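You operate a simulated robot arm through the tools that you are given. There is no shell and no other tool. Be economical: measure what you need, move in short steps, check, and stop when the job is done.

Carry out the task below with a simulated two-armed robot. There is one attempt and no reset: what you move stays moved.

TASK
Line up rack three with the pitch gauge and lock the adjuster.
Fine: free the adjuster lever, lay the gauge on the rack joint, turn the knob till it drops, leave it seated. Where these are worked on the way, their far stop is far enough and under half their travel is too little: adjuster lever.

Only the result counts: the job must be done as asked and must still hold three seconds after the hand-in. Knocking over, shifting, dropping, spilling or breaking anything else fails it.

THE ROBOT
Two 7-joint arms with two-finger parallel grippers on one trunk that stands fixed in place. Base frame: the origin is at the foot of the trunk, x ahead of it, y to its left, z up; the work surface is at about z = 864. Readings come in mm, degrees, newtons and seconds.
The left shoulder is at [110, 169, 1511], the right one opposite. With the tool pointing down near the work surface each hand reaches from about 400 to 720 mm from the base axis, measured 20 degrees to its own side. Payload 1.57 kg a hand.
The TCP of each hand is the grasp point between the finger pads, 30 mm short of the fingertips. In the tool frame z runs along the fingers and y along their closing line. Largest opening 80 mm; finger width 17, thickness 12; the body of the gripper, 40 by 82 mm, starts 80 mm behind the TCP.
Orientation is that of the tool frame in the base frame, as [roll, pitch, yaw] about the fixed x, y, z axes, in that order (R = Rz(yaw) Ry(pitch) Rx(roll)). With the fingers straight down and closing along the base's y, the tool's x points along the base's -x, its y along +y and its z along -z.

THE INTERFACE
- The arms move only by the tool arm_command. It takes "left_motion", "right_motion" or both (then of equal length, played together; a hand with none holds still); each is a list of rows, each an object of numbers (a shift or turn left out is 0, a gripper value left out holds the last): "x", "y", "z": the shift along the base's x, y, z in mm; "ax", "ay", "az": the turn, a rotation vector about the base's x, y, z in rad. In form: [{"x": .., "y": .., "z": .., "ax": .., "ay": .., "az": ..}, ...]. A call has 1 to 20 rows; each row shifts and turns the commanded pose from where the row before left it. "left_jaw" and "right_jaw" are, for a hand that has rows, the gripper command, from -1 (shut) to 1 (fully open), values between in proportion, set as the call begins (left out, the last holds). A row lasts 0.2 s, in which the tool goes at most 50 mm and 8.6 degrees; a call with a longer step from one row to the next is refused whole, and so is a gripper value outside its range. A pose out of reach is approached as far as the arm can. The call stops where the force on the tool passes 40 N (or 10 N more than at its start, if that is more) or the arm is blocked; 0.2 s more then pass. Each finger travels about 72 mm/s and halts on what it meets, pressing with about 24 N; the grip force reading is that of the motor and also rises with nothing between the fingers. The clock runs only during rows and for 0.2 s after the last one: add rows that do not move to give the fingers time. It gives the time, the measured TCP pose, the force on the tool (base axes), the opening and the grip force at its end, in the units of the frame above (readings bear some noise), with the torque about the TCP (base axes, N m) and any sound that the robot's microphone picked up, and new pictures: "show" is both (left out), scene, wrist or none (wrist: the cameras of the hands that moved).
- Cameras (640 x 400 px; columns grow to the right, rows downward): "scene" is now at [158.1, -1, 1697.4]; the picture's right is [-0.04, -1.00, 0.00], its down [-0.74, 0.03, -0.68] and it looks along [0.68, -0.03, -0.74] (base axes); focal length 348 px, centre (320, 200). "left" rides on the left gripper at [72, 7, -122] in its tool frame; the picture's right is [-0.09, 1.00, 0.00], its down [-0.84, -0.08, -0.54] and it looks along [-0.54, -0.05, 0.84] (tool axes); focal length 238 px, centre (320, 200). "right" rides on the right gripper at [72, -7, -122] in its tool frame; the picture's right is [0.09, 1.00, 0.00], its down [-0.84, 0.08, -0.54] and it looks along [-0.54, 0.05, 0.84] (tool axes); focal length 238 px, centre (320, 200). There is no depth. A picture from a camera that has moved, and an enlarged one, comes with that camera's place and axes in the base frame and with its lens.
- lift_body(by): slides the trunk up (or, below 0, down) by that many mm; the arms and the scene camera ride with it, the base frame stays. It gives what a move gives, with no picture.
- head_to(pan, tilt): turns the head with the scene camera to pan (to the left, within 86 degrees either way) and tilt (down, from -29 to 69), counted from straight ahead of the robot. It gives what a move gives, and a new picture of the scene camera.
- inspect(camera, box): a new picture of the part [left, top, right, bottom] of that camera's present view, enlarged. It takes no simulated time.
- sign_off(): hands the job in; it is judged then, once.

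Go step by step. Nothing tells you positions but the pictures and the camera data: compare them with the known pose of the tool, close in by small moves and look again before you grip or let go. The budget is 120 turns and 200 pictures, counting those below and the enlarged ones. Unless the task says otherwise, let go and move clear before handing in, and close with one line.

The tools are called after "Emit:" by a JSON object that holds its "name" and its "arguments". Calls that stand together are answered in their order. arm_command: Moves the arms, as the interface text tells. Its arguments: {"type":"object","properties":{"left_motion":{"type":"array","items":{"type":"object","properties":{"x":{"type":"number"},"y":{"type":"number"},"z":{"type":"number"},"ax":{"type":"number"},"ay":{"type":"number"},"az":{"type":"number"}}}},"left_jaw":{"type":"number"},"right_motion":{"type":"array","items":{"type":"object","properties":{"x":{"type":"number"},"y":{"type":"number"},"z":{"type":"number"},"ax":{"type":"number"},"ay":{"type":"number"},"az":{"type":"number"}}}},"right_jaw":{"type":"number"},"show":{"type":"string","enum":["both","scene","wrist","none"]}},"required":[]} The other tools are called the same way: lift_body (by) slides the trunk up or down; head_to (pan, tilt) turns the head that bears the scene camera; inspect (camera, box) takes an enlarged picture of a part of a camera's view; sign_off () hands the job in.

At the start:

```text
time: 0.0
left_ee_pos: [647.0, 293.3, 1242.1]
left_ee_rot: [179.9, 0.1, 180.0]
left_wrist_force: [-0.1, 0.2, 1.0]
left_wrist_torque: [-0.01, -0.02, -0.01]
left_finger_gap: 80.2
left_grip_force: 0.1
right_ee_pos: [633.8, -339.7, 1208.3]
right_ee_rot: [-180.0, 0.0, 179.9]
right_wrist_force: [0.3, 0.2, -0.3]
right_wrist_torque: [0.01, -0.03, 0.01]
right_finger_gap: 80.1
right_grip_force: 0.1
trunk travel left (down, up): [-825.0, 65.0]
head pan, tilt: [-2.2, 47.4]
```

scene: 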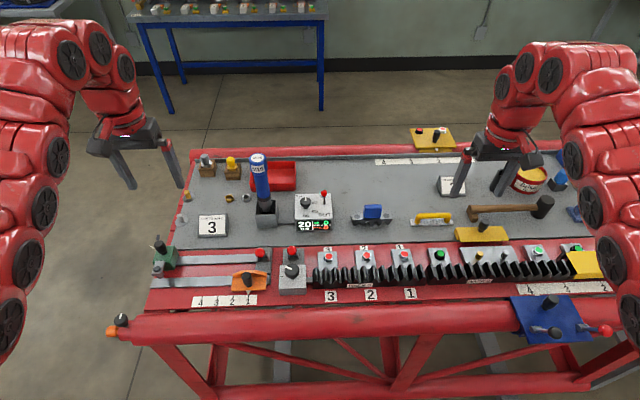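
right: 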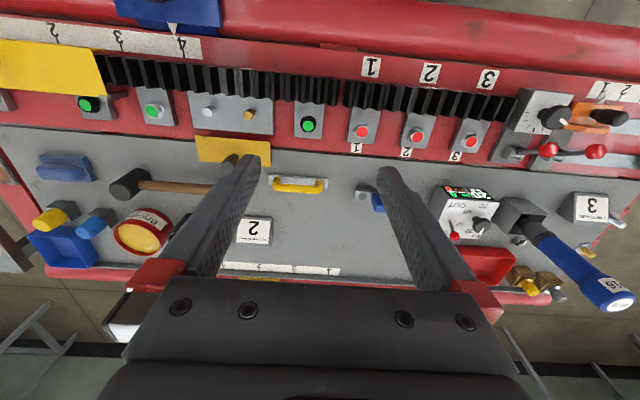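
left: 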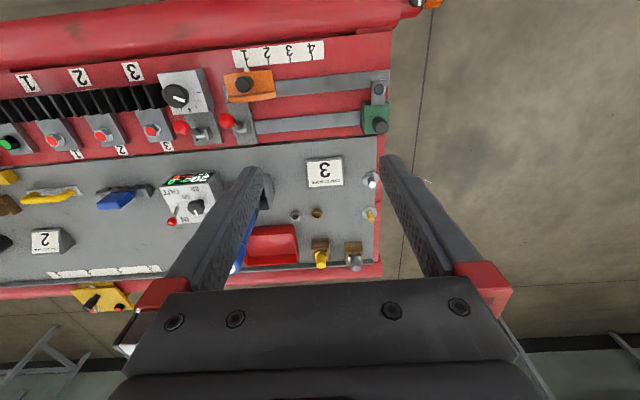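

I see a bench with a row of rack segments, numbered plates 1–3, a knob box at the left end and several tools. I'll enlarge the relevant parts first to identify the adjuster lever, knob and gauge.

Emit:
{"name": "inspect", "arguments": {"camera": "scene", "box": [260, 230, 440, 310]}}

Emit:
{"name": "inspect", "arguments": {"camera": "scene", "box": [140, 150, 340, 310]}}

Emit:
{"name": "inspect", "arguments": {"camera": "scene", "box": [340, 150, 620, 310]}}

Emit:
{"name": "inspect", "arguments": {"camera": "left", "box": [0, 40, 280, 200]}}

```text
3.56 times, centred on (350, 270) of scene
camera zoom: at [158.1, -1.0, 1697.4], right [-0.04, -1.0, 0.0], down [-0.74, 0.03, -0.68], along [0.68, -0.03, -0.74], focal length 1236 px, centre (213, -49)
```

zoom: 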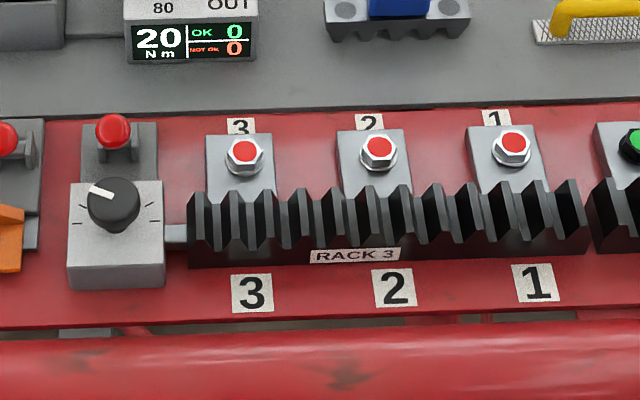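

```text
2.50 times, centred on (240, 230) of scene
camera zoom: at [158.1, -1.0, 1697.4], right [-0.04, -1.0, 0.0], down [-0.74, 0.03, -0.68], along [0.68, -0.03, -0.74], focal length 869 px, centre (520, 125)
```

zoom: 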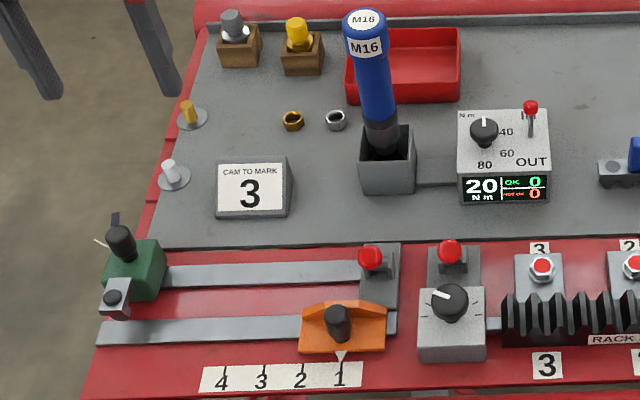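

```text
2.29 times, centred on (480, 230) of scene
camera zoom: at [158.1, -1.0, 1697.4], right [-0.04, -1.0, 0.0], down [-0.74, 0.03, -0.68], along [0.68, -0.03, -0.74], focal length 795 px, centre (-46, 131)
```

zoom: 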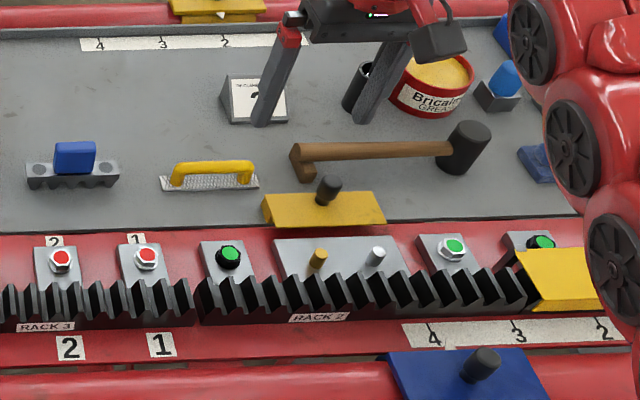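

```text
2.29 times, centred on (140, 120) of left
camera zoom: at [576.1, 299.4, 1365.3], right [0.09, 1.0, 0.0], down [0.84, -0.08, 0.54], along [0.54, -0.05, -0.84], focal length 545 px, centre (731, 383)
```

zoom: 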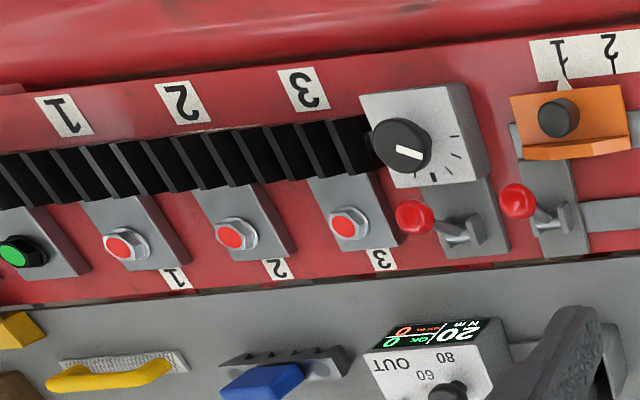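

The pitch gauge is the toothed block with the blue grip near (837,-195). The adjuster is the knob box at the left end of rack 3, near (625,51), with its red-ball lever behind it near (688,53), and the joint to rack 2 is near (648,-302). I'll bring both hands over for closer views.

Emit:
{"name": "arm_command", "arguments": {"left_motion": [{"x": -15, "y": -40, "z": -20}, {"x": -15, "y": -40, "z": -20}, {"x": -15, "y": -40, "z": -20}, {"x": -15, "y": -40, "z": -20}, {"x": 0, "y": -40, "z": 0}], "right_motion": [{"x": 20, "y": 28, "z": -16}, {"x": 20, "y": 28, "z": -16}, {"x": 20, "y": 28, "z": -16}, {"x": 20, "y": 28, "z": -16}, {"x": 20, "y": 28, "z": -16}]}}

```text
time: 1.2
left_ee_pos: [631.4, 200.7, 1216.2]
left_ee_rot: [180.0, -0.1, -179.9]
left_wrist_force: [-0.2, -1.1, 0.4]
left_wrist_torque: [0.0, 0.02, -0.01]
left_finger_gap: 80.0
left_grip_force: 0.1
left hand out of reach, approached as far as the arm can: row 2, 3, 4
right_ee_pos: [727.0, -199.3, 1126.5]
right_ee_rot: [-179.9, -0.2, 179.8]
right_wrist_force: [0.5, -0.4, 0.4]
right_wrist_torque: [0.02, 0.04, 0.0]
right_finger_gap: 80.1
right_grip_force: 0.1
right hand out of reach, approached as far as the arm can: row 5
trunk travel left (down, up): [-825.0, 65.0]
head pan, tilt: [-2.2, 47.4]
camera scene: at [159.9, -1.1, 1697.2], right [-0.04, -1.0, 0.0], down [-0.74, 0.03, -0.68], along [0.68, -0.03, -0.74], focal length 348 px, centre (320, 200)
camera right: at [655.0, -206.5, 1249.1], right [-0.09, 1.0, 0.0], down [0.84, 0.07, 0.54], along [0.54, 0.05, -0.84], focal length 238 px, centre (320, 200)
camera left: at [559.7, 206.6, 1339.3], right [0.09, 1.0, 0.0], down [0.84, -0.08, 0.54], along [0.54, -0.05, -0.84], focal length 238 px, centre (320, 200)
```

scene: 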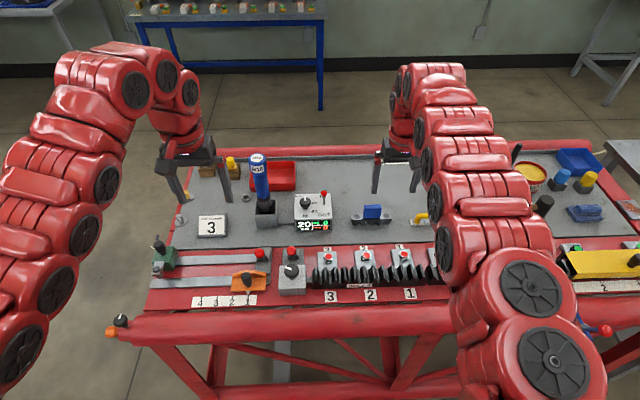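
right: 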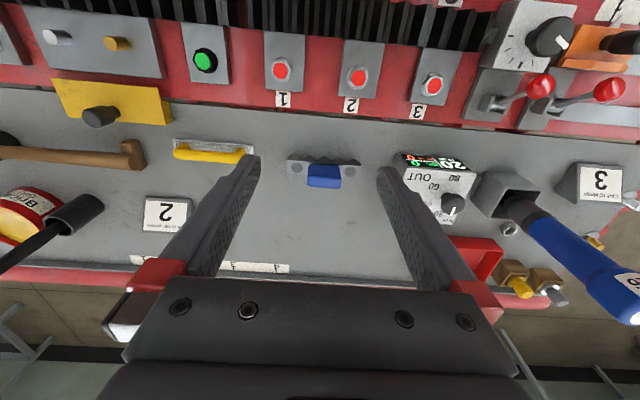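
left: 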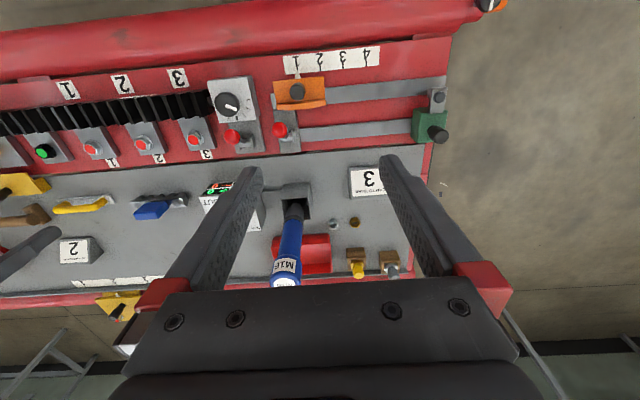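

Both arms are near the limit of their reach at this trunk height, so I'll lower the trunk and check clearances afterwards.

Emit:
{"name": "lift_body", "arguments": {"by": -130}}

Emit:
{"name": "arm_command", "arguments": {"right_motion": [{"z": 0}], "left_motion": [{"y": -20}]}}

```text
time: 2.8
left_ee_pos: [630.4, 201.7, 1087.4]
left_ee_rot: [-179.9, 0.0, -180.0]
left_wrist_force: [-0.2, 0.3, 0.6]
left_wrist_torque: [0.0, 0.04, -0.03]
left_finger_gap: 80.0
left_grip_force: 0.0
right_ee_pos: [726.5, -199.4, 997.6]
right_ee_rot: [-180.0, -0.2, 179.9]
right_wrist_force: [-0.1, -0.4, 0.3]
right_wrist_torque: [0.01, -0.02, -0.01]
right_finger_gap: 80.0
right_grip_force: 0.1
trunk travel left (down, up): [-695.0, 195.0]
head pan, tilt: [-2.2, 47.4]
```

```text
time: 3.2
left_ee_pos: [630.5, 181.3, 1086.9]
left_ee_rot: [-180.0, -0.2, 180.0]
left_wrist_force: [-0.2, 0.1, 0.5]
left_wrist_torque: [-0.01, 0.0, 0.01]
left_finger_gap: 80.2
left_grip_force: 0.0
right_ee_pos: [727.0, -199.1, 995.3]
right_ee_rot: [179.9, -0.1, 179.9]
right_wrist_force: [0.0, 0.2, 0.5]
right_wrist_torque: [-0.02, 0.03, 0.01]
right_finger_gap: 80.0
right_grip_force: 0.0
trunk travel left (down, up): [-695.0, 195.0]
head pan, tilt: [-2.2, 47.4]
camera scene: at [158.6, -2.1, 1567.3], right [-0.04, -1.0, 0.0], down [-0.74, 0.03, -0.68], along [0.68, -0.03, -0.74], focal length 348 px, centre (320, 200)
camera right: at [654.2, -205.8, 1118.9], right [-0.09, 1.0, 0.0], down [0.84, 0.08, 0.54], along [0.54, 0.05, -0.84], focal length 238 px, centre (320, 200)
camera left: at [559.1, 186.8, 1209.7], right [0.09, 1.0, 0.0], down [0.84, -0.08, 0.54], along [0.54, -0.05, -0.84], focal length 238 px, centre (320, 200)
```

scene: 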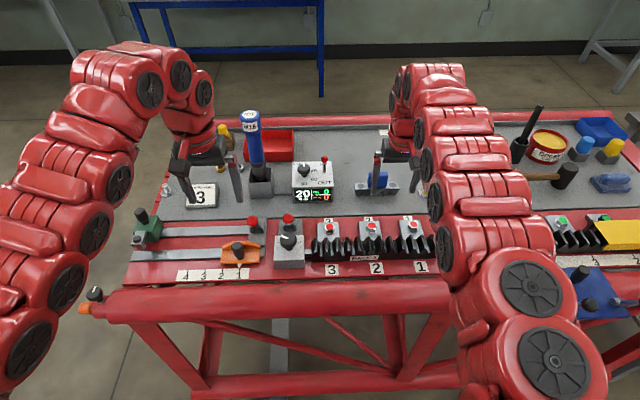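
right: 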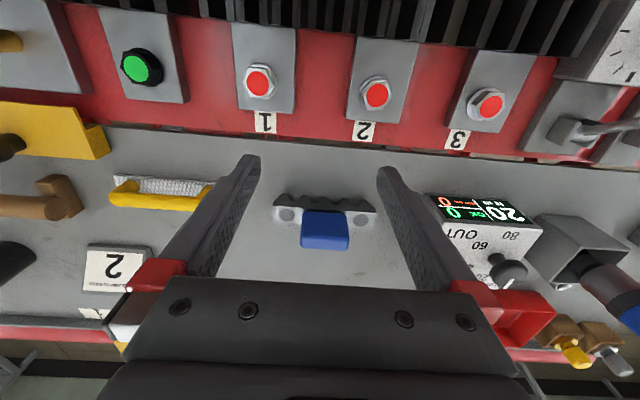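
left: 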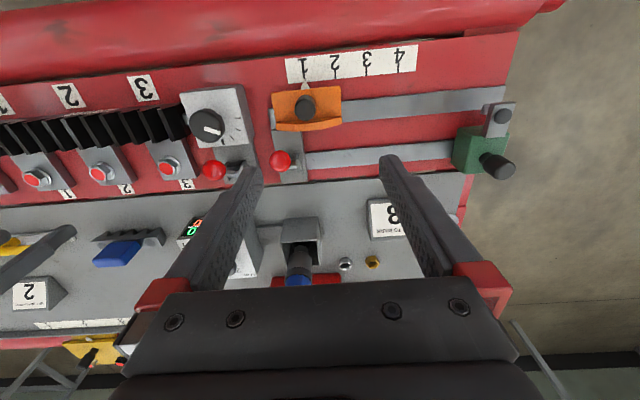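

The trunk move cleared well. Next I want the shape of the gauge and rack teeth in detail.

Emit:
{"name": "inspect", "arguments": {"camera": "right", "box": [250, 170, 400, 264]}}

Emit:
{"name": "inspect", "arguments": {"camera": "right", "box": [60, 0, 380, 140]}}

Emit:
{"name": "inspect", "arguments": {"camera": "left", "box": [140, 70, 300, 190]}}

Emit:
{"name": "inspect", "arguments": {"camera": "scene", "box": [260, 150, 440, 270]}}

```text
4.26 times, centred on (325, 217) of right
camera zoom: at [654.2, -205.8, 1118.9], right [-0.09, 1.0, 0.0], down [0.84, 0.08, 0.54], along [0.54, 0.05, -0.84], focal length 1014 px, centre (299, 128)
```

zoom: 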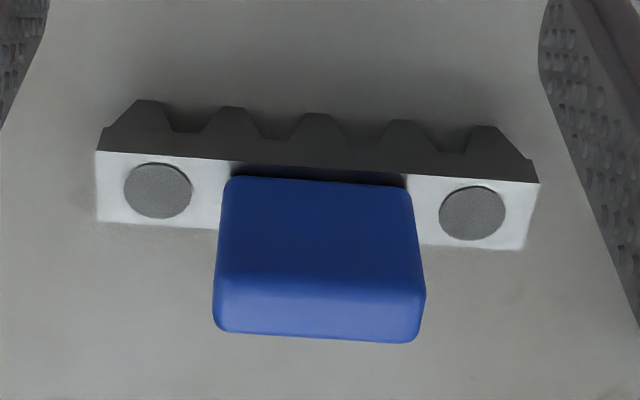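

```text
2.00 times, centred on (220, 70) of right
camera zoom: at [654.2, -205.8, 1118.9], right [-0.09, 1.0, 0.0], down [0.84, 0.08, 0.54], along [0.54, 0.05, -0.84], focal length 477 px, centre (520, 460)
```

zoom: 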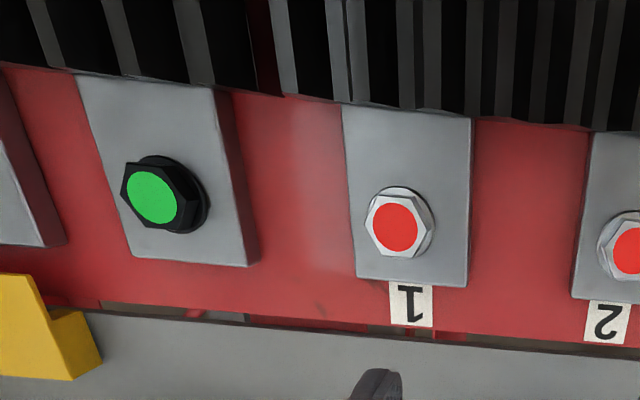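

```text
3.33 times, centred on (220, 130) of left
camera zoom: at [559.1, 186.8, 1209.7], right [0.09, 1.0, 0.0], down [0.84, -0.08, 0.54], along [0.54, -0.05, -0.84], focal length 794 px, centre (653, 433)
```

zoom: 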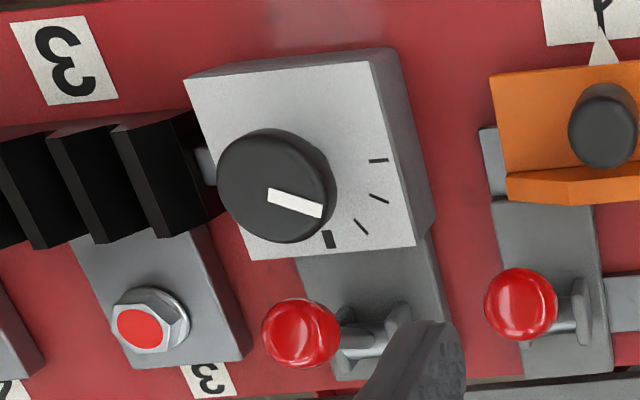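

```text
3.33 times, centred on (350, 210) of scene
camera zoom: at [158.6, -2.1, 1567.3], right [-0.04, -1.0, 0.0], down [-0.74, 0.03, -0.68], along [0.68, -0.03, -0.74], focal length 1159 px, centre (220, 167)
```

zoom: 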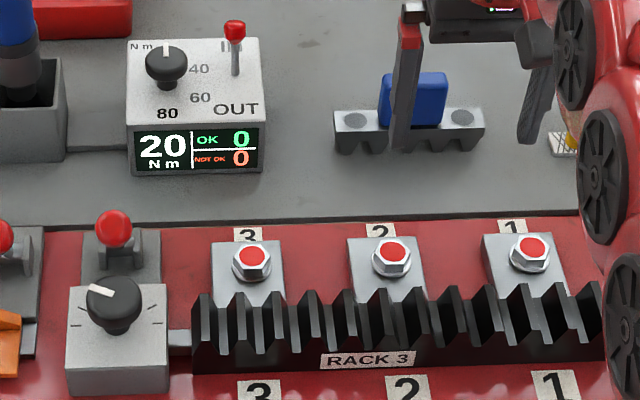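

I place the lever ball at about (671,49,951) on a pivot near (706,46,885), leaning towards the robot. The knob top is at (624,49,931). I'll close the left hand and bring it between knob and ball, just above the knob.

Emit:
{"name": "arm_command", "arguments": {"left_motion": [{"y": -44}, {"y": -44}, {"y": -44}, {"z": -30}, {"z": -30}, {"z": -30}], "left_jaw": -1}}

```text
time: 4.6
left_ee_pos: [631.2, 48.5, 995.9]
left_ee_rot: [180.0, -0.1, -180.0]
left_wrist_force: [1.2, -0.1, -1.2]
left_wrist_torque: [-0.02, 0.0, 0.0]
left_finger_gap: 0.2
left_grip_force: 21.2
right_ee_pos: [726.0, -199.3, 996.0]
right_ee_rot: [179.9, -0.1, 179.9]
right_wrist_force: [-0.4, 0.5, 0.1]
right_wrist_torque: [0.01, -0.02, -0.01]
right_finger_gap: 80.0
right_grip_force: 0.1
trunk travel left (down, up): [-695.0, 195.0]
head pan, tilt: [-2.2, 47.4]
camera scene: at [158.7, -1.8, 1567.3], right [-0.04, -1.0, 0.0], down [-0.74, 0.03, -0.68], along [0.68, -0.03, -0.74], focal length 348 px, centre (320, 200)
camera left: at [559.2, 53.7, 1119.1], right [0.09, 1.0, 0.0], down [0.84, -0.08, 0.54], along [0.54, -0.05, -0.84], focal length 238 px, centre (320, 200)
```

scene: 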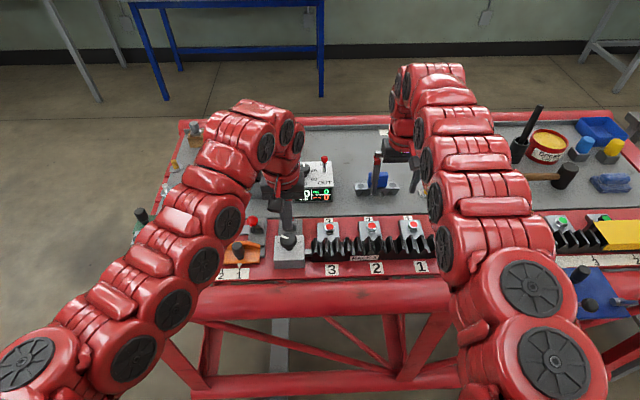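
left: 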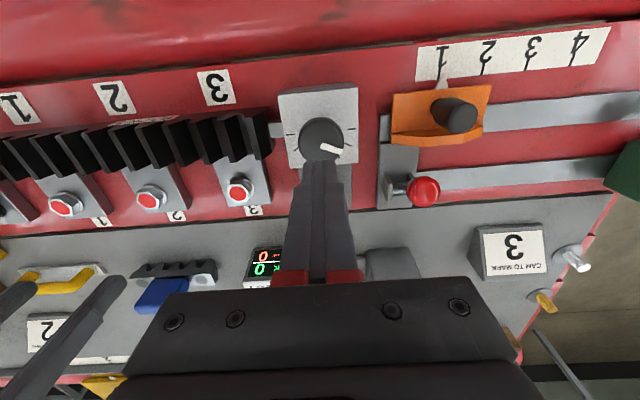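

The fingers are in line with the knob and ball. I'll lower to just above knob height and push +x in small steps to throw the lever.

Emit:
{"name": "arm_command", "arguments": {"left_motion": [{"x": 6}, {"z": -23}, {"x": 10}, {"x": 10}, {"x": 10}, {"x": 10}, {"x": 10}, {"x": 10}, {"x": 10}, {"x": 10}]}}

```text
time: 6.8
left_ee_pos: [712.4, 49.1, 974.1]
left_ee_rot: [-180.0, -0.2, -180.0]
left_wrist_force: [-10.9, 0.2, 0.4]
left_wrist_torque: [0.16, 0.27, -0.02]
left_finger_gap: 0.1
left_grip_force: 21.5
right_ee_pos: [724.9, -198.6, 998.1]
right_ee_rot: [179.8, 0.0, -180.0]
right_wrist_force: [0.2, -0.6, -0.1]
right_wrist_torque: [-0.02, -0.03, 0.03]
right_finger_gap: 79.9
right_grip_force: 0.1
trunk travel left (down, up): [-695.0, 195.0]
head pan, tilt: [-2.2, 47.4]
camera scene: at [155.5, -1.7, 1567.6], right [-0.04, -1.0, 0.0], down [-0.73, 0.03, -0.68], along [0.68, -0.03, -0.74], focal length 348 px, centre (320, 200)
camera left: at [641.4, 54.9, 1097.1], right [0.09, 1.0, 0.0], down [0.84, -0.08, 0.54], along [0.54, -0.05, -0.84], focal length 238 px, centre (320, 200)
```

scene: 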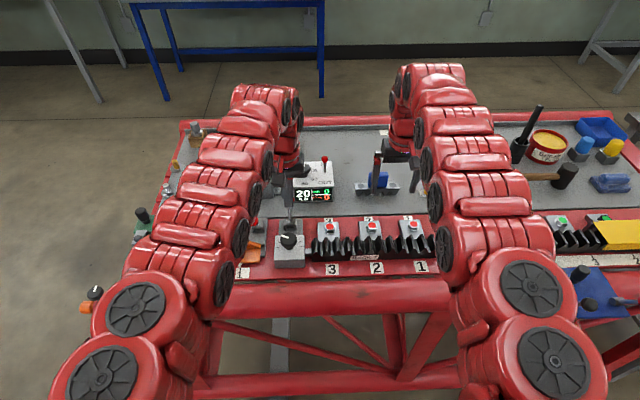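
left: 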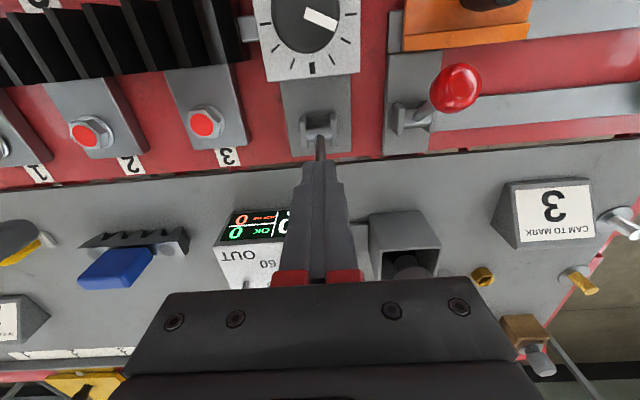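

The lever is moving over with about 11 N of drag. I'll keep pushing until it meets its stop.

Emit:
{"name": "arm_command", "arguments": {"left_motion": [{"x": 7, "z": -2}, {"x": 7, "z": -2}, {"x": 7, "z": -2}, {"x": 6, "z": -2}, {"x": 6, "z": -3}], "show": "wrist"}}

```text
time: 8.0
left_ee_pos: [713.0, 49.6, 973.4]
left_ee_rot: [-180.0, 0.1, 179.9]
left_wrist_force: [-31.1, -12.2, -4.1]
left_wrist_torque: [-0.44, 0.75, -0.08]
left_finger_gap: 0.3
left_grip_force: 21.1
left hand out of reach, approached as far as the arm can: row 1, 2, 3, 4, 5
right_ee_pos: [724.2, -200.2, 998.5]
right_ee_rot: [179.9, 0.1, 179.9]
right_wrist_force: [0.8, 0.2, 0.4]
right_wrist_torque: [-0.03, 0.0, 0.0]
right_finger_gap: 80.1
right_grip_force: 0.0
trunk travel left (down, up): [-695.0, 195.0]
head pan, tilt: [-2.2, 47.4]
camera left: at [641.7, 55.2, 1096.6], right [0.09, 1.0, 0.0], down [0.84, -0.08, 0.54], along [0.54, -0.05, -0.84], focal length 238 px, centre (320, 200)
```

left: 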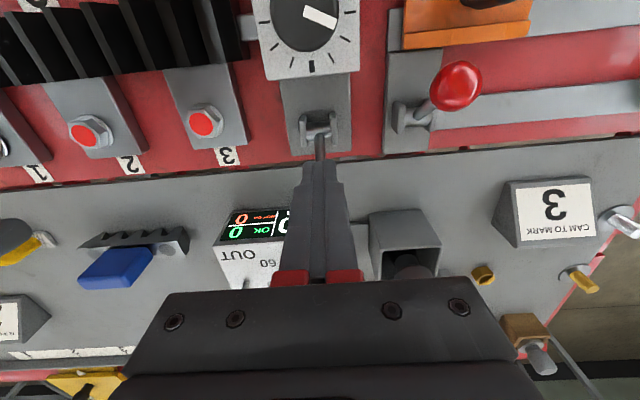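

The arm reports it is at its reach limit, so the 31 N may or may not be the lever's stop. I'll back off and look at the lever.

Emit:
{"name": "arm_command", "arguments": {"left_motion": [{"x": -10}, {"x": -20, "z": 10}, {"x": -30, "z": 40}, {"x": -40, "y": 30, "z": 20}, {"y": 45}], "show": "both"}}

Emit:
{"name": "inspect", "arguments": {"camera": "left", "box": [140, 70, 400, 230]}}

Emit:
{"name": "inspect", "arguments": {"camera": "scene", "box": [230, 170, 350, 270]}}

```text
refused: row 4 steps farther than a row can; nothing moved
```

```text
2.46 times, centred on (270, 150) of left
camera zoom: at [641.7, 55.2, 1096.6], right [0.09, 1.0, 0.0], down [0.84, -0.08, 0.54], along [0.54, -0.05, -0.84], focal length 587 px, centre (443, 323)
```

zoom: 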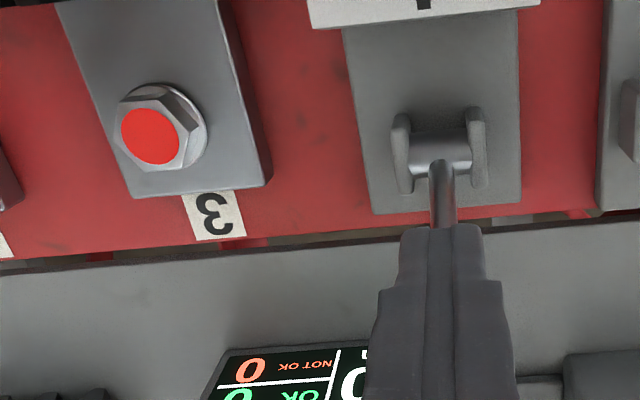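

```text
4.00 times, centred on (290, 220) of scene
camera zoom: at [152.9, -3.3, 1567.8], right [-0.04, -1.0, 0.0], down [-0.73, 0.03, -0.68], along [0.68, -0.03, -0.73], focal length 1391 px, centre (440, 120)
```

zoom: 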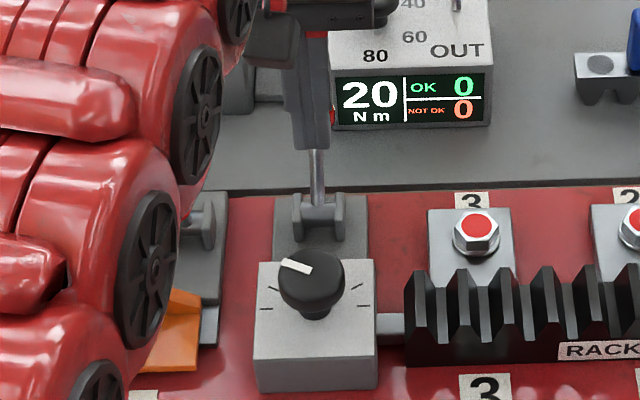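

One row of that move was too long. I'll split it.

Emit:
{"name": "arm_command", "arguments": {"left_motion": [{"x": -10}, {"x": -20, "z": 10}, {"x": -30, "z": 35}, {"x": -35, "y": 20, "z": 20}, {"y": 45}, {"y": 30}], "show": "both"}}

Emit:
{"name": "inspect", "arguments": {"camera": "left", "box": [140, 70, 400, 230]}}

Emit:
{"name": "inspect", "arguments": {"camera": "scene", "box": [230, 170, 350, 270]}}

```text
time: 9.4
left_ee_pos: [633.1, 80.1, 1032.8]
left_ee_rot: [180.0, -0.1, -179.8]
left_wrist_force: [0.0, -0.2, -0.5]
left_wrist_torque: [-0.01, -0.01, -0.01]
left_finger_gap: 0.0
left_grip_force: 21.1
left hand out of reach, approached as far as the arm can: row 4, 5, 6
right_ee_pos: [727.1, -197.3, 997.9]
right_ee_rot: [-180.0, -0.2, 179.9]
right_wrist_force: [-0.2, -0.4, -0.2]
right_wrist_torque: [0.0, -0.02, 0.03]
right_finger_gap: 80.1
right_grip_force: 0.1
trunk travel left (down, up): [-695.0, 195.0]
head pan, tilt: [-2.2, 47.4]
camera scene: at [157.7, -0.7, 1567.4], right [-0.04, -1.0, 0.0], down [-0.74, 0.03, -0.68], along [0.68, -0.03, -0.74], focal length 348 px, centre (320, 200)
camera left: at [561.2, 84.9, 1155.7], right [0.09, 1.0, 0.0], down [0.84, -0.07, 0.54], along [0.54, -0.05, -0.84], focal length 238 px, centre (320, 200)
```

scene: 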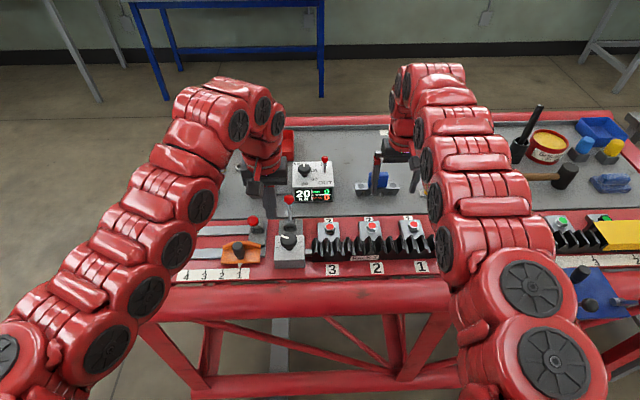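
left: 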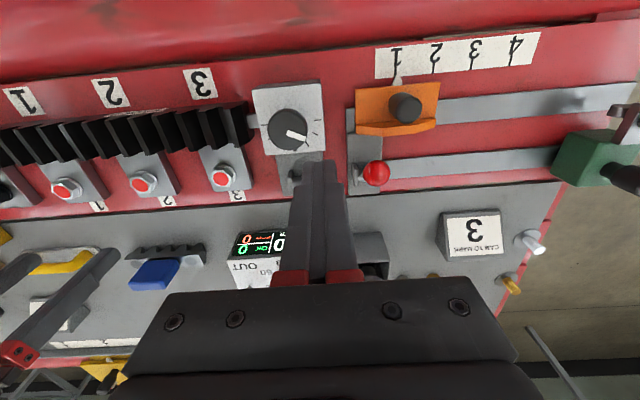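

```text
2.46 times, centred on (270, 150) of left
camera zoom: at [561.2, 84.9, 1155.7], right [0.09, 1.0, 0.0], down [0.84, -0.07, 0.54], along [0.54, -0.05, -0.84], focal length 587 px, centre (443, 323)
```

zoom: 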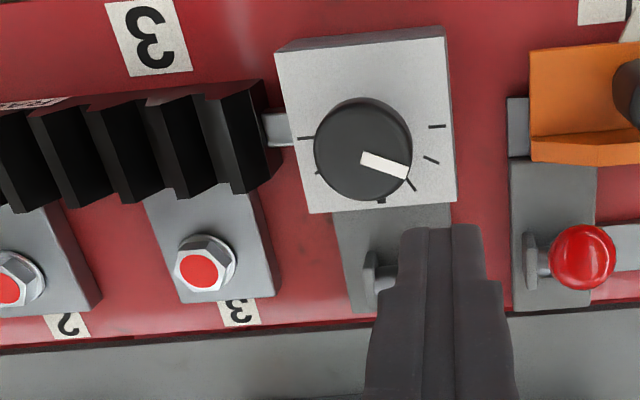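

```text
4.00 times, centred on (290, 220) of scene
camera zoom: at [157.7, -0.7, 1567.4], right [-0.04, -1.0, 0.0], down [-0.74, 0.03, -0.68], along [0.68, -0.03, -0.74], focal length 1391 px, centre (440, 120)
```

zoom: 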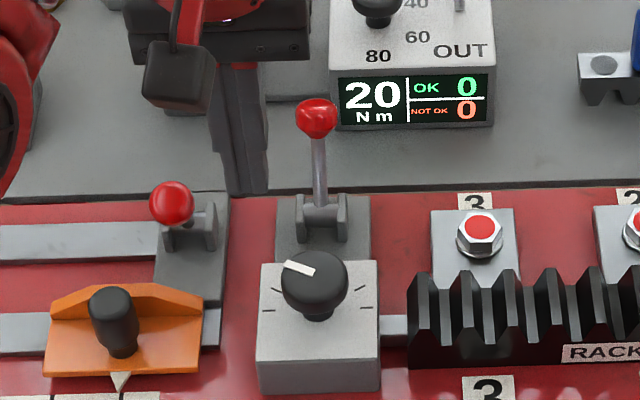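

The lever now leans away but may not be at its stop. The tool-down reach ends at about x=713 here, so I'll tilt the left tool forward 20° for more reach and push again from behind the ball.

Emit:
{"name": "arm_command", "arguments": {"left_motion": [{"x": 15, "y": -10, "ay": -0.117}, {"x": 15, "y": -10, "ay": -0.117}, {"x": 15, "y": -11, "ay": -0.117}, {"z": -35}, {"z": -35}], "show": "both"}}

Emit:
{"name": "inspect", "arguments": {"camera": "scene", "box": [230, 170, 350, 270]}}

```text
time: 10.6
left_ee_pos: [684.6, 90.9, 938.9]
left_ee_rot: [-180.0, 13.3, -179.9]
left_wrist_force: [-0.5, 1.1, -0.8]
left_wrist_torque: [0.01, -0.03, 0.0]
left_finger_gap: 0.0
left_grip_force: 21.4
left hand out of reach, approached as far as the arm can: row 1, 2
right_ee_pos: [726.8, -197.3, 996.1]
right_ee_rot: [179.9, -0.2, -179.9]
right_wrist_force: [-0.5, 0.1, 0.2]
right_wrist_torque: [0.03, 0.01, 0.0]
right_finger_gap: 80.1
right_grip_force: 0.1
trunk travel left (down, up): [-695.0, 195.0]
head pan, tilt: [-2.2, 47.4]
camera scene: at [158.9, -1.6, 1567.2], right [-0.04, -1.0, 0.0], down [-0.74, 0.03, -0.68], along [0.68, -0.03, -0.74], focal length 348 px, centre (320, 200)
camera left: at [586.4, 95.7, 1042.0], right [0.09, 1.0, 0.02], down [0.69, -0.08, 0.72], along [0.72, -0.05, -0.69], focal length 238 px, centre (320, 200)
```

scene: 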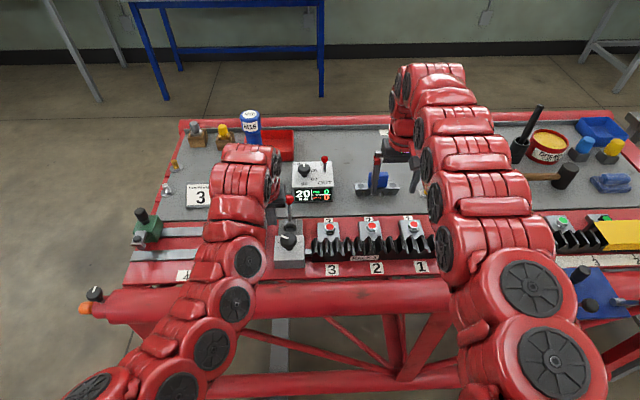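
left: 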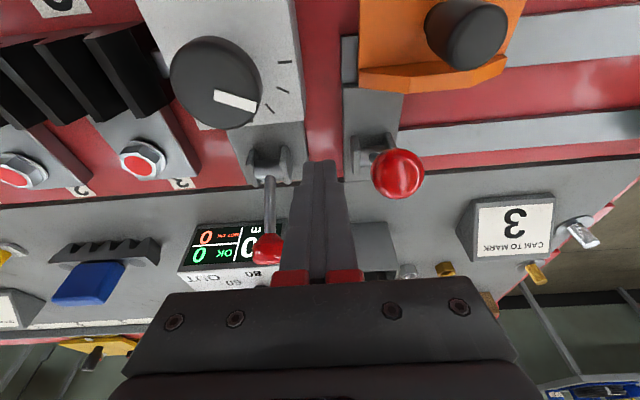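

```text
4.00 times, centred on (290, 220) of scene
camera zoom: at [158.9, -1.6, 1567.2], right [-0.04, -1.0, 0.0], down [-0.74, 0.03, -0.68], along [0.68, -0.03, -0.74], focal length 1391 px, centre (440, 120)
```

zoom: 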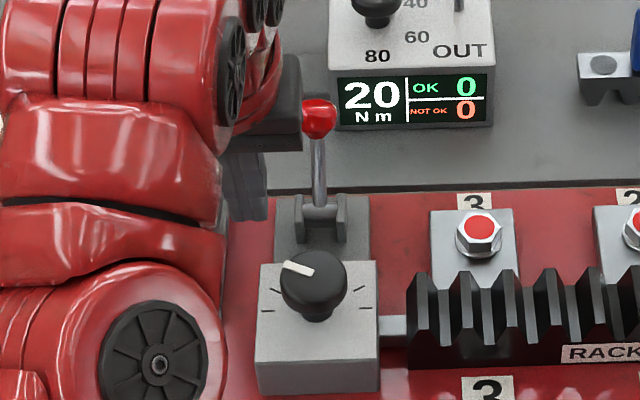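

Triangulating again, the ball is at about (732,46,947), leaning about +24° against −27° at the start. That looks like the far stop, but I'll confirm with one more direct push.

Emit:
{"name": "arm_command", "arguments": {"left_motion": [{"z": 23, "x": -5}, {"y": -22}, {"y": -21}, {"x": 8}, {"x": 8}, {"x": 8}, {"x": 8}, {"x": 8}, {"x": 8}], "show": "both"}}

```text
time: 12.4
left_ee_pos: [707.3, 48.7, 961.9]
left_ee_rot: [179.9, 12.4, 179.9]
left_wrist_force: [-34.5, 8.6, 24.9]
left_wrist_torque: [0.17, 0.57, 0.22]
left_finger_gap: 0.0
left_grip_force: 20.7
right_ee_pos: [722.4, -196.7, 1002.0]
right_ee_rot: [-180.0, 0.2, 179.8]
right_wrist_force: [0.0, 0.0, 0.6]
right_wrist_torque: [0.01, -0.04, 0.01]
right_finger_gap: 80.2
right_grip_force: 0.0
trunk travel left (down, up): [-695.0, 195.0]
head pan, tilt: [-2.2, 47.4]
stopped in row 9 (left hand): the force on the tool passed its limit at 45 N (the readings are from after the stop); the commanded pose is now the measured one
camera scene: at [148.8, 0.5, 1568.9], right [-0.04, -1.0, 0.0], down [-0.73, 0.03, -0.68], along [0.68, -0.03, -0.73], focal length 348 px, centre (320, 200)
camera left: at [611.1, 53.8, 1065.7], right [0.09, 1.0, 0.02], down [0.7, -0.08, 0.71], along [0.71, -0.05, -0.7], focal length 238 px, centre (320, 200)
```

scene: 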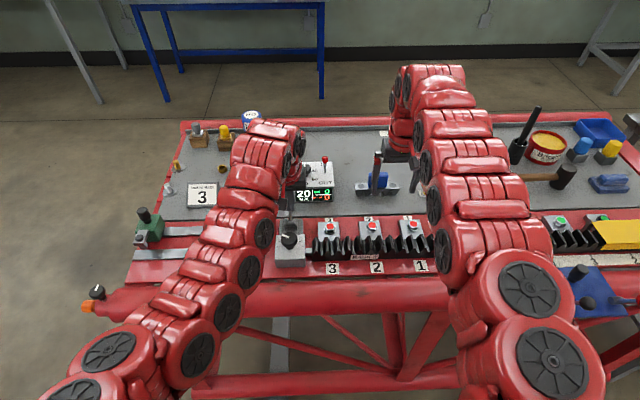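
left: 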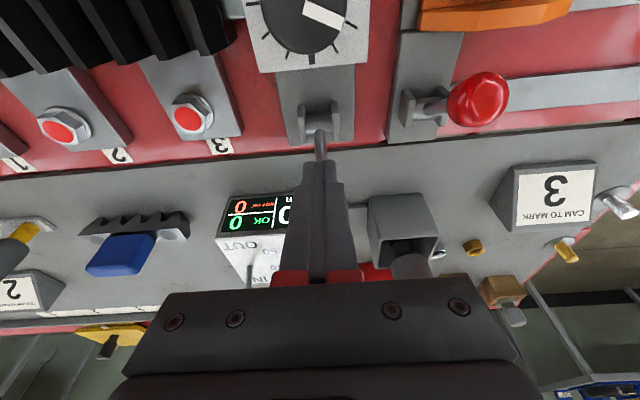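

The hard stop is confirmed at 45 N with no further travel, so the adjuster lever is free. I'll retract the left hand up and out to the left, and tilt the right tool forward 25° for the gauge.

Emit:
{"name": "arm_command", "arguments": {"left_motion": [{"x": -12}, {"x": -15, "z": 10}, {"x": -10, "z": 35}, {"y": 30, "z": 15}, {"y": 40}, {"y": 40}], "right_motion": [{"z": 10}, {"z": 10}, {"ay": -0.11}, {"ay": -0.11}, {"ay": -0.11}, {"ay": -0.106}], "show": "both"}}

```text
time: 13.8
left_ee_pos: [678.9, 161.3, 1014.0]
left_ee_rot: [180.0, 12.5, 180.0]
left_wrist_force: [-0.5, -0.6, 0.7]
left_wrist_torque: [0.0, 0.02, -0.01]
left_finger_gap: 0.0
left_grip_force: 20.9
left hand out of reach, approached as far as the arm can: row 6
right_ee_pos: [726.9, -197.7, 1020.5]
right_ee_rot: [-179.5, 25.1, -179.9]
right_wrist_force: [-0.3, 1.6, -4.8]
right_wrist_torque: [-0.08, -0.27, -0.06]
right_finger_gap: 79.8
right_grip_force: 0.1
trunk travel left (down, up): [-695.0, 195.0]
head pan, tilt: [-2.2, 47.4]
camera scene: at [157.7, 1.5, 1567.2], right [-0.04, -1.0, 0.0], down [-0.74, 0.03, -0.68], along [0.68, -0.03, -0.74], focal length 348 px, centre (320, 200)
camera right: at [608.6, -204.2, 1100.4], right [-0.08, 1.0, -0.05], down [0.53, 0.08, 0.84], along [0.84, 0.05, -0.53], focal length 238 px, centre (320, 200)
camera left: at [582.5, 166.7, 1119.1], right [0.09, 1.0, 0.02], down [0.7, -0.08, 0.71], along [0.71, -0.05, -0.7], focal length 238 px, centre (320, 200)
```

scene: 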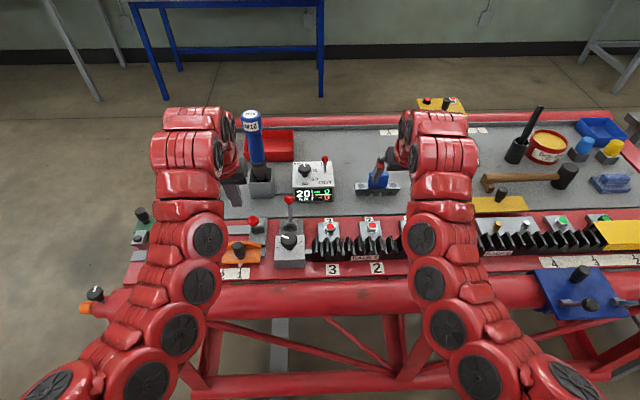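
right: 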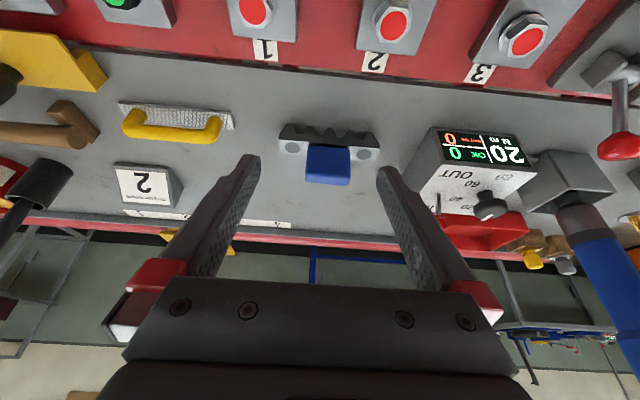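
left: 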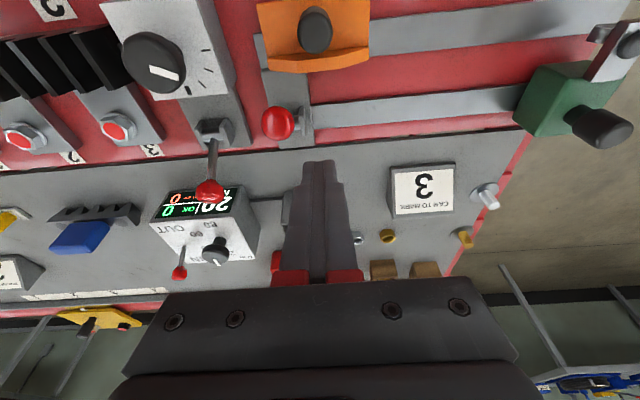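

Now I'll take enlarged views of the gauge from two cameras to triangulate its handle.

Emit:
{"name": "inspect", "arguments": {"camera": "right", "box": [260, 100, 400, 200]}}

Emit:
{"name": "inspect", "arguments": {"camera": "scene", "box": [330, 140, 430, 210]}}

Emit:
{"name": "inspect", "arguments": {"camera": "left", "box": [20, 170, 160, 270]}}

```text
4.00 times, centred on (330, 150) of right
camera zoom: at [608.6, -204.2, 1100.4], right [-0.08, 1.0, -0.05], down [0.53, 0.08, 0.84], along [0.84, 0.05, -0.53], focal length 953 px, centre (280, 400)
```

zoom: 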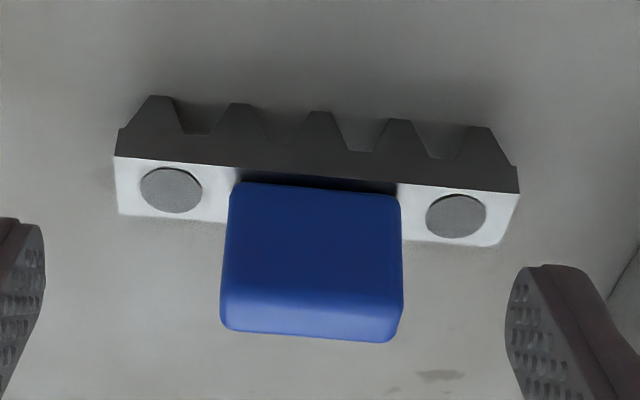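

```text
5.71 times, centred on (380, 175) of scene
camera zoom: at [157.7, 1.5, 1567.2], right [-0.04, -1.0, 0.0], down [-0.74, 0.03, -0.68], along [0.68, -0.03, -0.74], focal length 1987 px, centre (-23, 343)
```

zoom: 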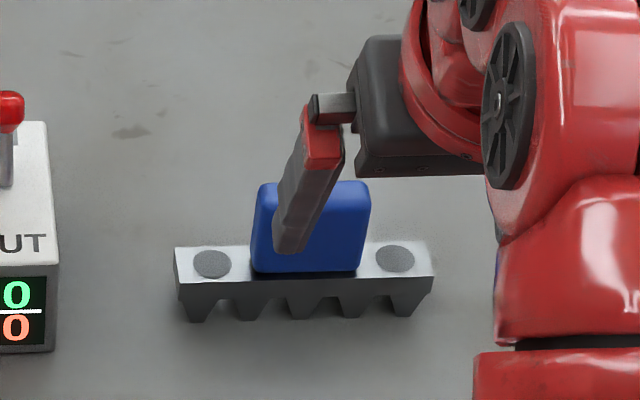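

```text
4.00 times, centred on (90, 220) of left
camera zoom: at [582.5, 166.7, 1119.1], right [0.09, 1.0, 0.02], down [0.7, -0.08, 0.71], along [0.71, -0.05, -0.7], focal length 953 px, centre (1240, 120)
```

zoom: 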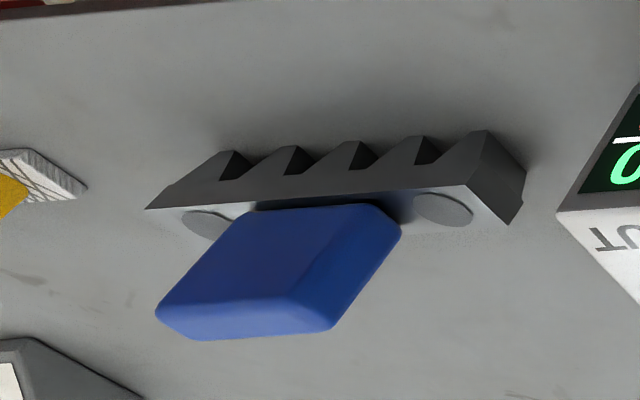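

The handle centre is at about (829,-184), its top at z≈933, the bar top at z≈888 and its width 52 mm along y. I'll move above it with the jaw open and look again.

Emit:
{"name": "arm_command", "arguments": {"right_motion": [{"x": 25, "y": 4}, {"x": 25, "y": 4}, {"x": 24, "y": 3}, {"x": 24, "y": 3}, {"z": -20}, {"z": -20}], "right_jaw": 1, "show": "both"}}

Emit:
{"name": "inspect", "arguments": {"camera": "scene", "box": [330, 130, 430, 210]}}

```text
time: 15.2
left_ee_pos: [680.1, 160.5, 1014.1]
left_ee_rot: [179.9, 12.5, -180.0]
left_wrist_force: [1.5, -0.1, 0.9]
left_wrist_torque: [-0.02, -0.03, -0.02]
left_finger_gap: 0.2
left_grip_force: 21.6
right_ee_pos: [824.7, -183.7, 975.3]
right_ee_rot: [179.8, 24.8, 179.9]
right_wrist_force: [-0.6, -1.1, -0.4]
right_wrist_torque: [0.01, 0.02, -0.02]
right_finger_gap: 79.9
right_grip_force: 0.0
trunk travel left (down, up): [-695.0, 195.0]
head pan, tilt: [-2.2, 47.4]
camera scene: at [158.7, -0.7, 1567.3], right [-0.04, -1.0, 0.0], down [-0.74, 0.03, -0.68], along [0.68, -0.03, -0.74], focal length 348 px, centre (320, 200)
camera right: at [706.8, -191.3, 1056.3], right [-0.08, 1.0, -0.04], down [0.53, 0.08, 0.84], along [0.84, 0.05, -0.54], focal length 238 px, centre (320, 200)
```

scene: 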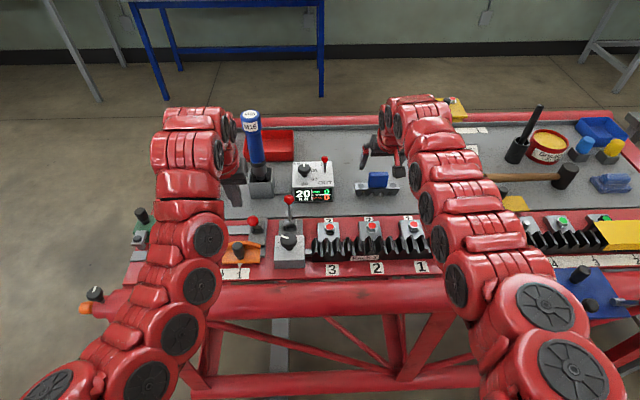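
right: 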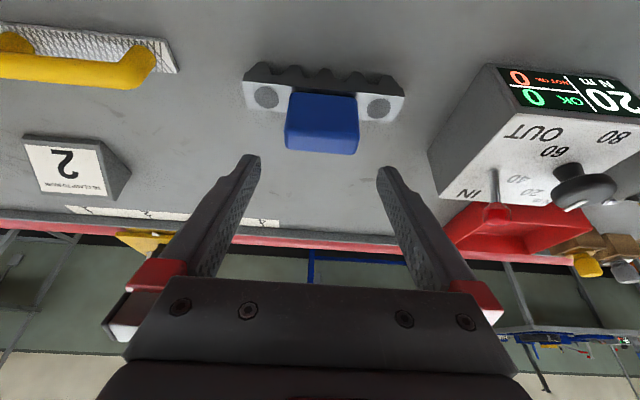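

```text
5.00 times, centred on (380, 170) of scene
camera zoom: at [158.7, -0.7, 1567.3], right [-0.04, -1.0, 0.0], down [-0.74, 0.03, -0.68], along [0.68, -0.03, -0.74], focal length 1738 px, centre (20, 350)
```

zoom: 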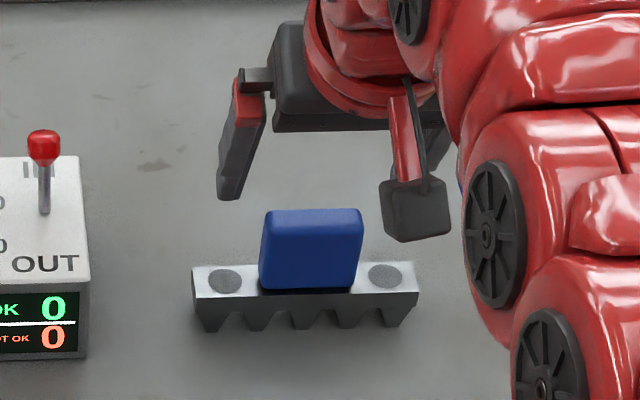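

The handle is centred between the fingers. I'll descend the last 53 mm.

Emit:
{"name": "arm_command", "arguments": {"right_motion": [{"z": -15}, {"z": -15}, {"z": -12}, {"z": -10}], "show": "both"}}

Emit:
{"name": "inspect", "arguments": {"camera": "scene", "box": [330, 130, 430, 210]}}

```text
time: 16.2
left_ee_pos: [679.5, 161.3, 1014.4]
left_ee_rot: [179.9, 12.5, 180.0]
left_wrist_force: [-0.5, 0.9, 0.0]
left_wrist_torque: [-0.01, 0.01, 0.0]
left_finger_gap: 0.4
left_grip_force: 21.5
right_ee_pos: [824.9, -185.3, 923.4]
right_ee_rot: [179.9, 24.9, 179.8]
right_wrist_force: [0.1, 1.2, 0.0]
right_wrist_torque: [-0.01, -0.03, -0.07]
right_finger_gap: 80.0
right_grip_force: 0.1
trunk travel left (down, up): [-695.0, 195.0]
head pan, tilt: [-2.2, 47.4]
camera scene: at [158.4, -0.9, 1567.3], right [-0.04, -1.0, 0.0], down [-0.74, 0.03, -0.68], along [0.68, -0.03, -0.74], focal length 348 px, centre (320, 200)
camera right: at [706.5, -191.3, 1004.7], right [-0.08, 1.0, -0.04], down [0.53, 0.08, 0.84], along [0.84, 0.05, -0.54], focal length 238 px, centre (320, 200)
```

scene: 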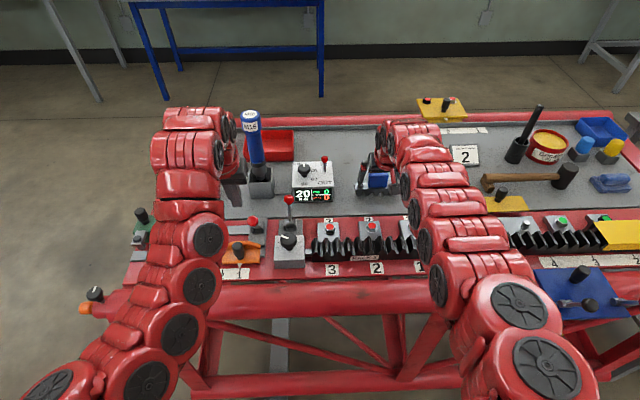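
right: 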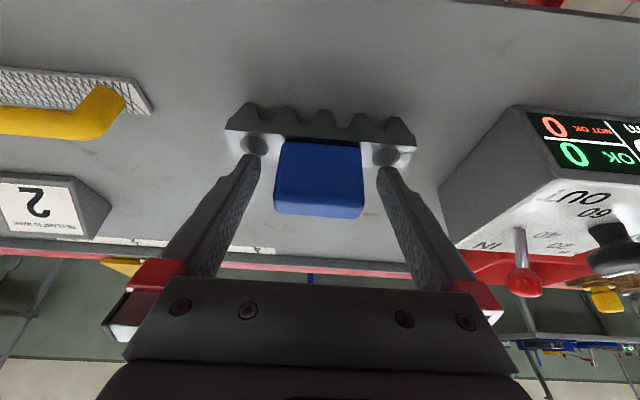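

```text
5.00 times, centred on (380, 170) of scene
camera zoom: at [158.4, -0.9, 1567.3], right [-0.04, -1.0, 0.0], down [-0.74, 0.03, -0.68], along [0.68, -0.03, -0.74], focal length 1738 px, centre (20, 350)
```

zoom: 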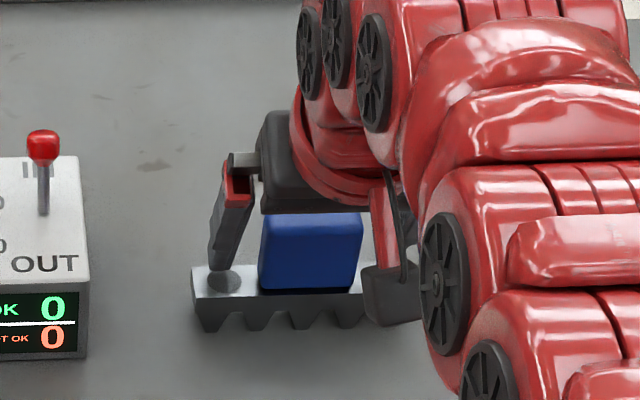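

The fingers straddle the handle just above the bar. I'll close the jaws.

Emit:
{"name": "arm_command", "arguments": {"right_motion": [{"z": 0}, {"z": 0}, {"z": 0}], "right_jaw": -1, "show": "wrist"}}

```text
time: 17.0
left_ee_pos: [679.1, 159.4, 1015.9]
left_ee_rot: [179.9, 12.6, 179.9]
left_wrist_force: [0.1, -0.2, 0.3]
left_wrist_torque: [-0.02, 0.01, -0.03]
left_finger_gap: 0.1
left_grip_force: 21.8
right_ee_pos: [824.8, -184.6, 925.6]
right_ee_rot: [180.0, 24.9, 179.9]
right_wrist_force: [-1.0, 0.0, 0.4]
right_wrist_torque: [-0.26, 0.03, -0.07]
right_finger_gap: 51.8
right_grip_force: 24.0
trunk travel left (down, up): [-695.0, 195.0]
head pan, tilt: [-2.2, 47.4]
camera right: at [706.2, -191.4, 1005.2], right [-0.08, 1.0, -0.04], down [0.53, 0.08, 0.84], along [0.84, 0.05, -0.54], focal length 238 px, centre (320, 200)
```

right: 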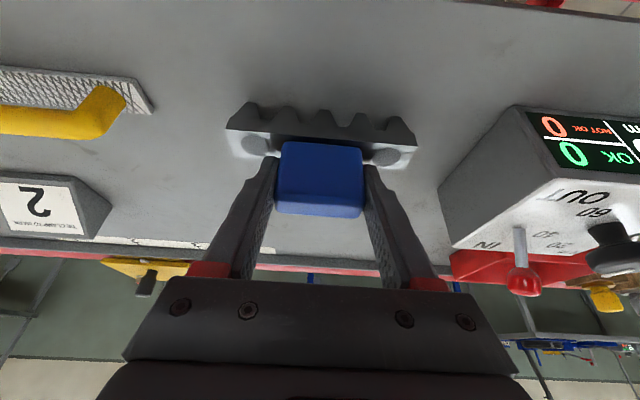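

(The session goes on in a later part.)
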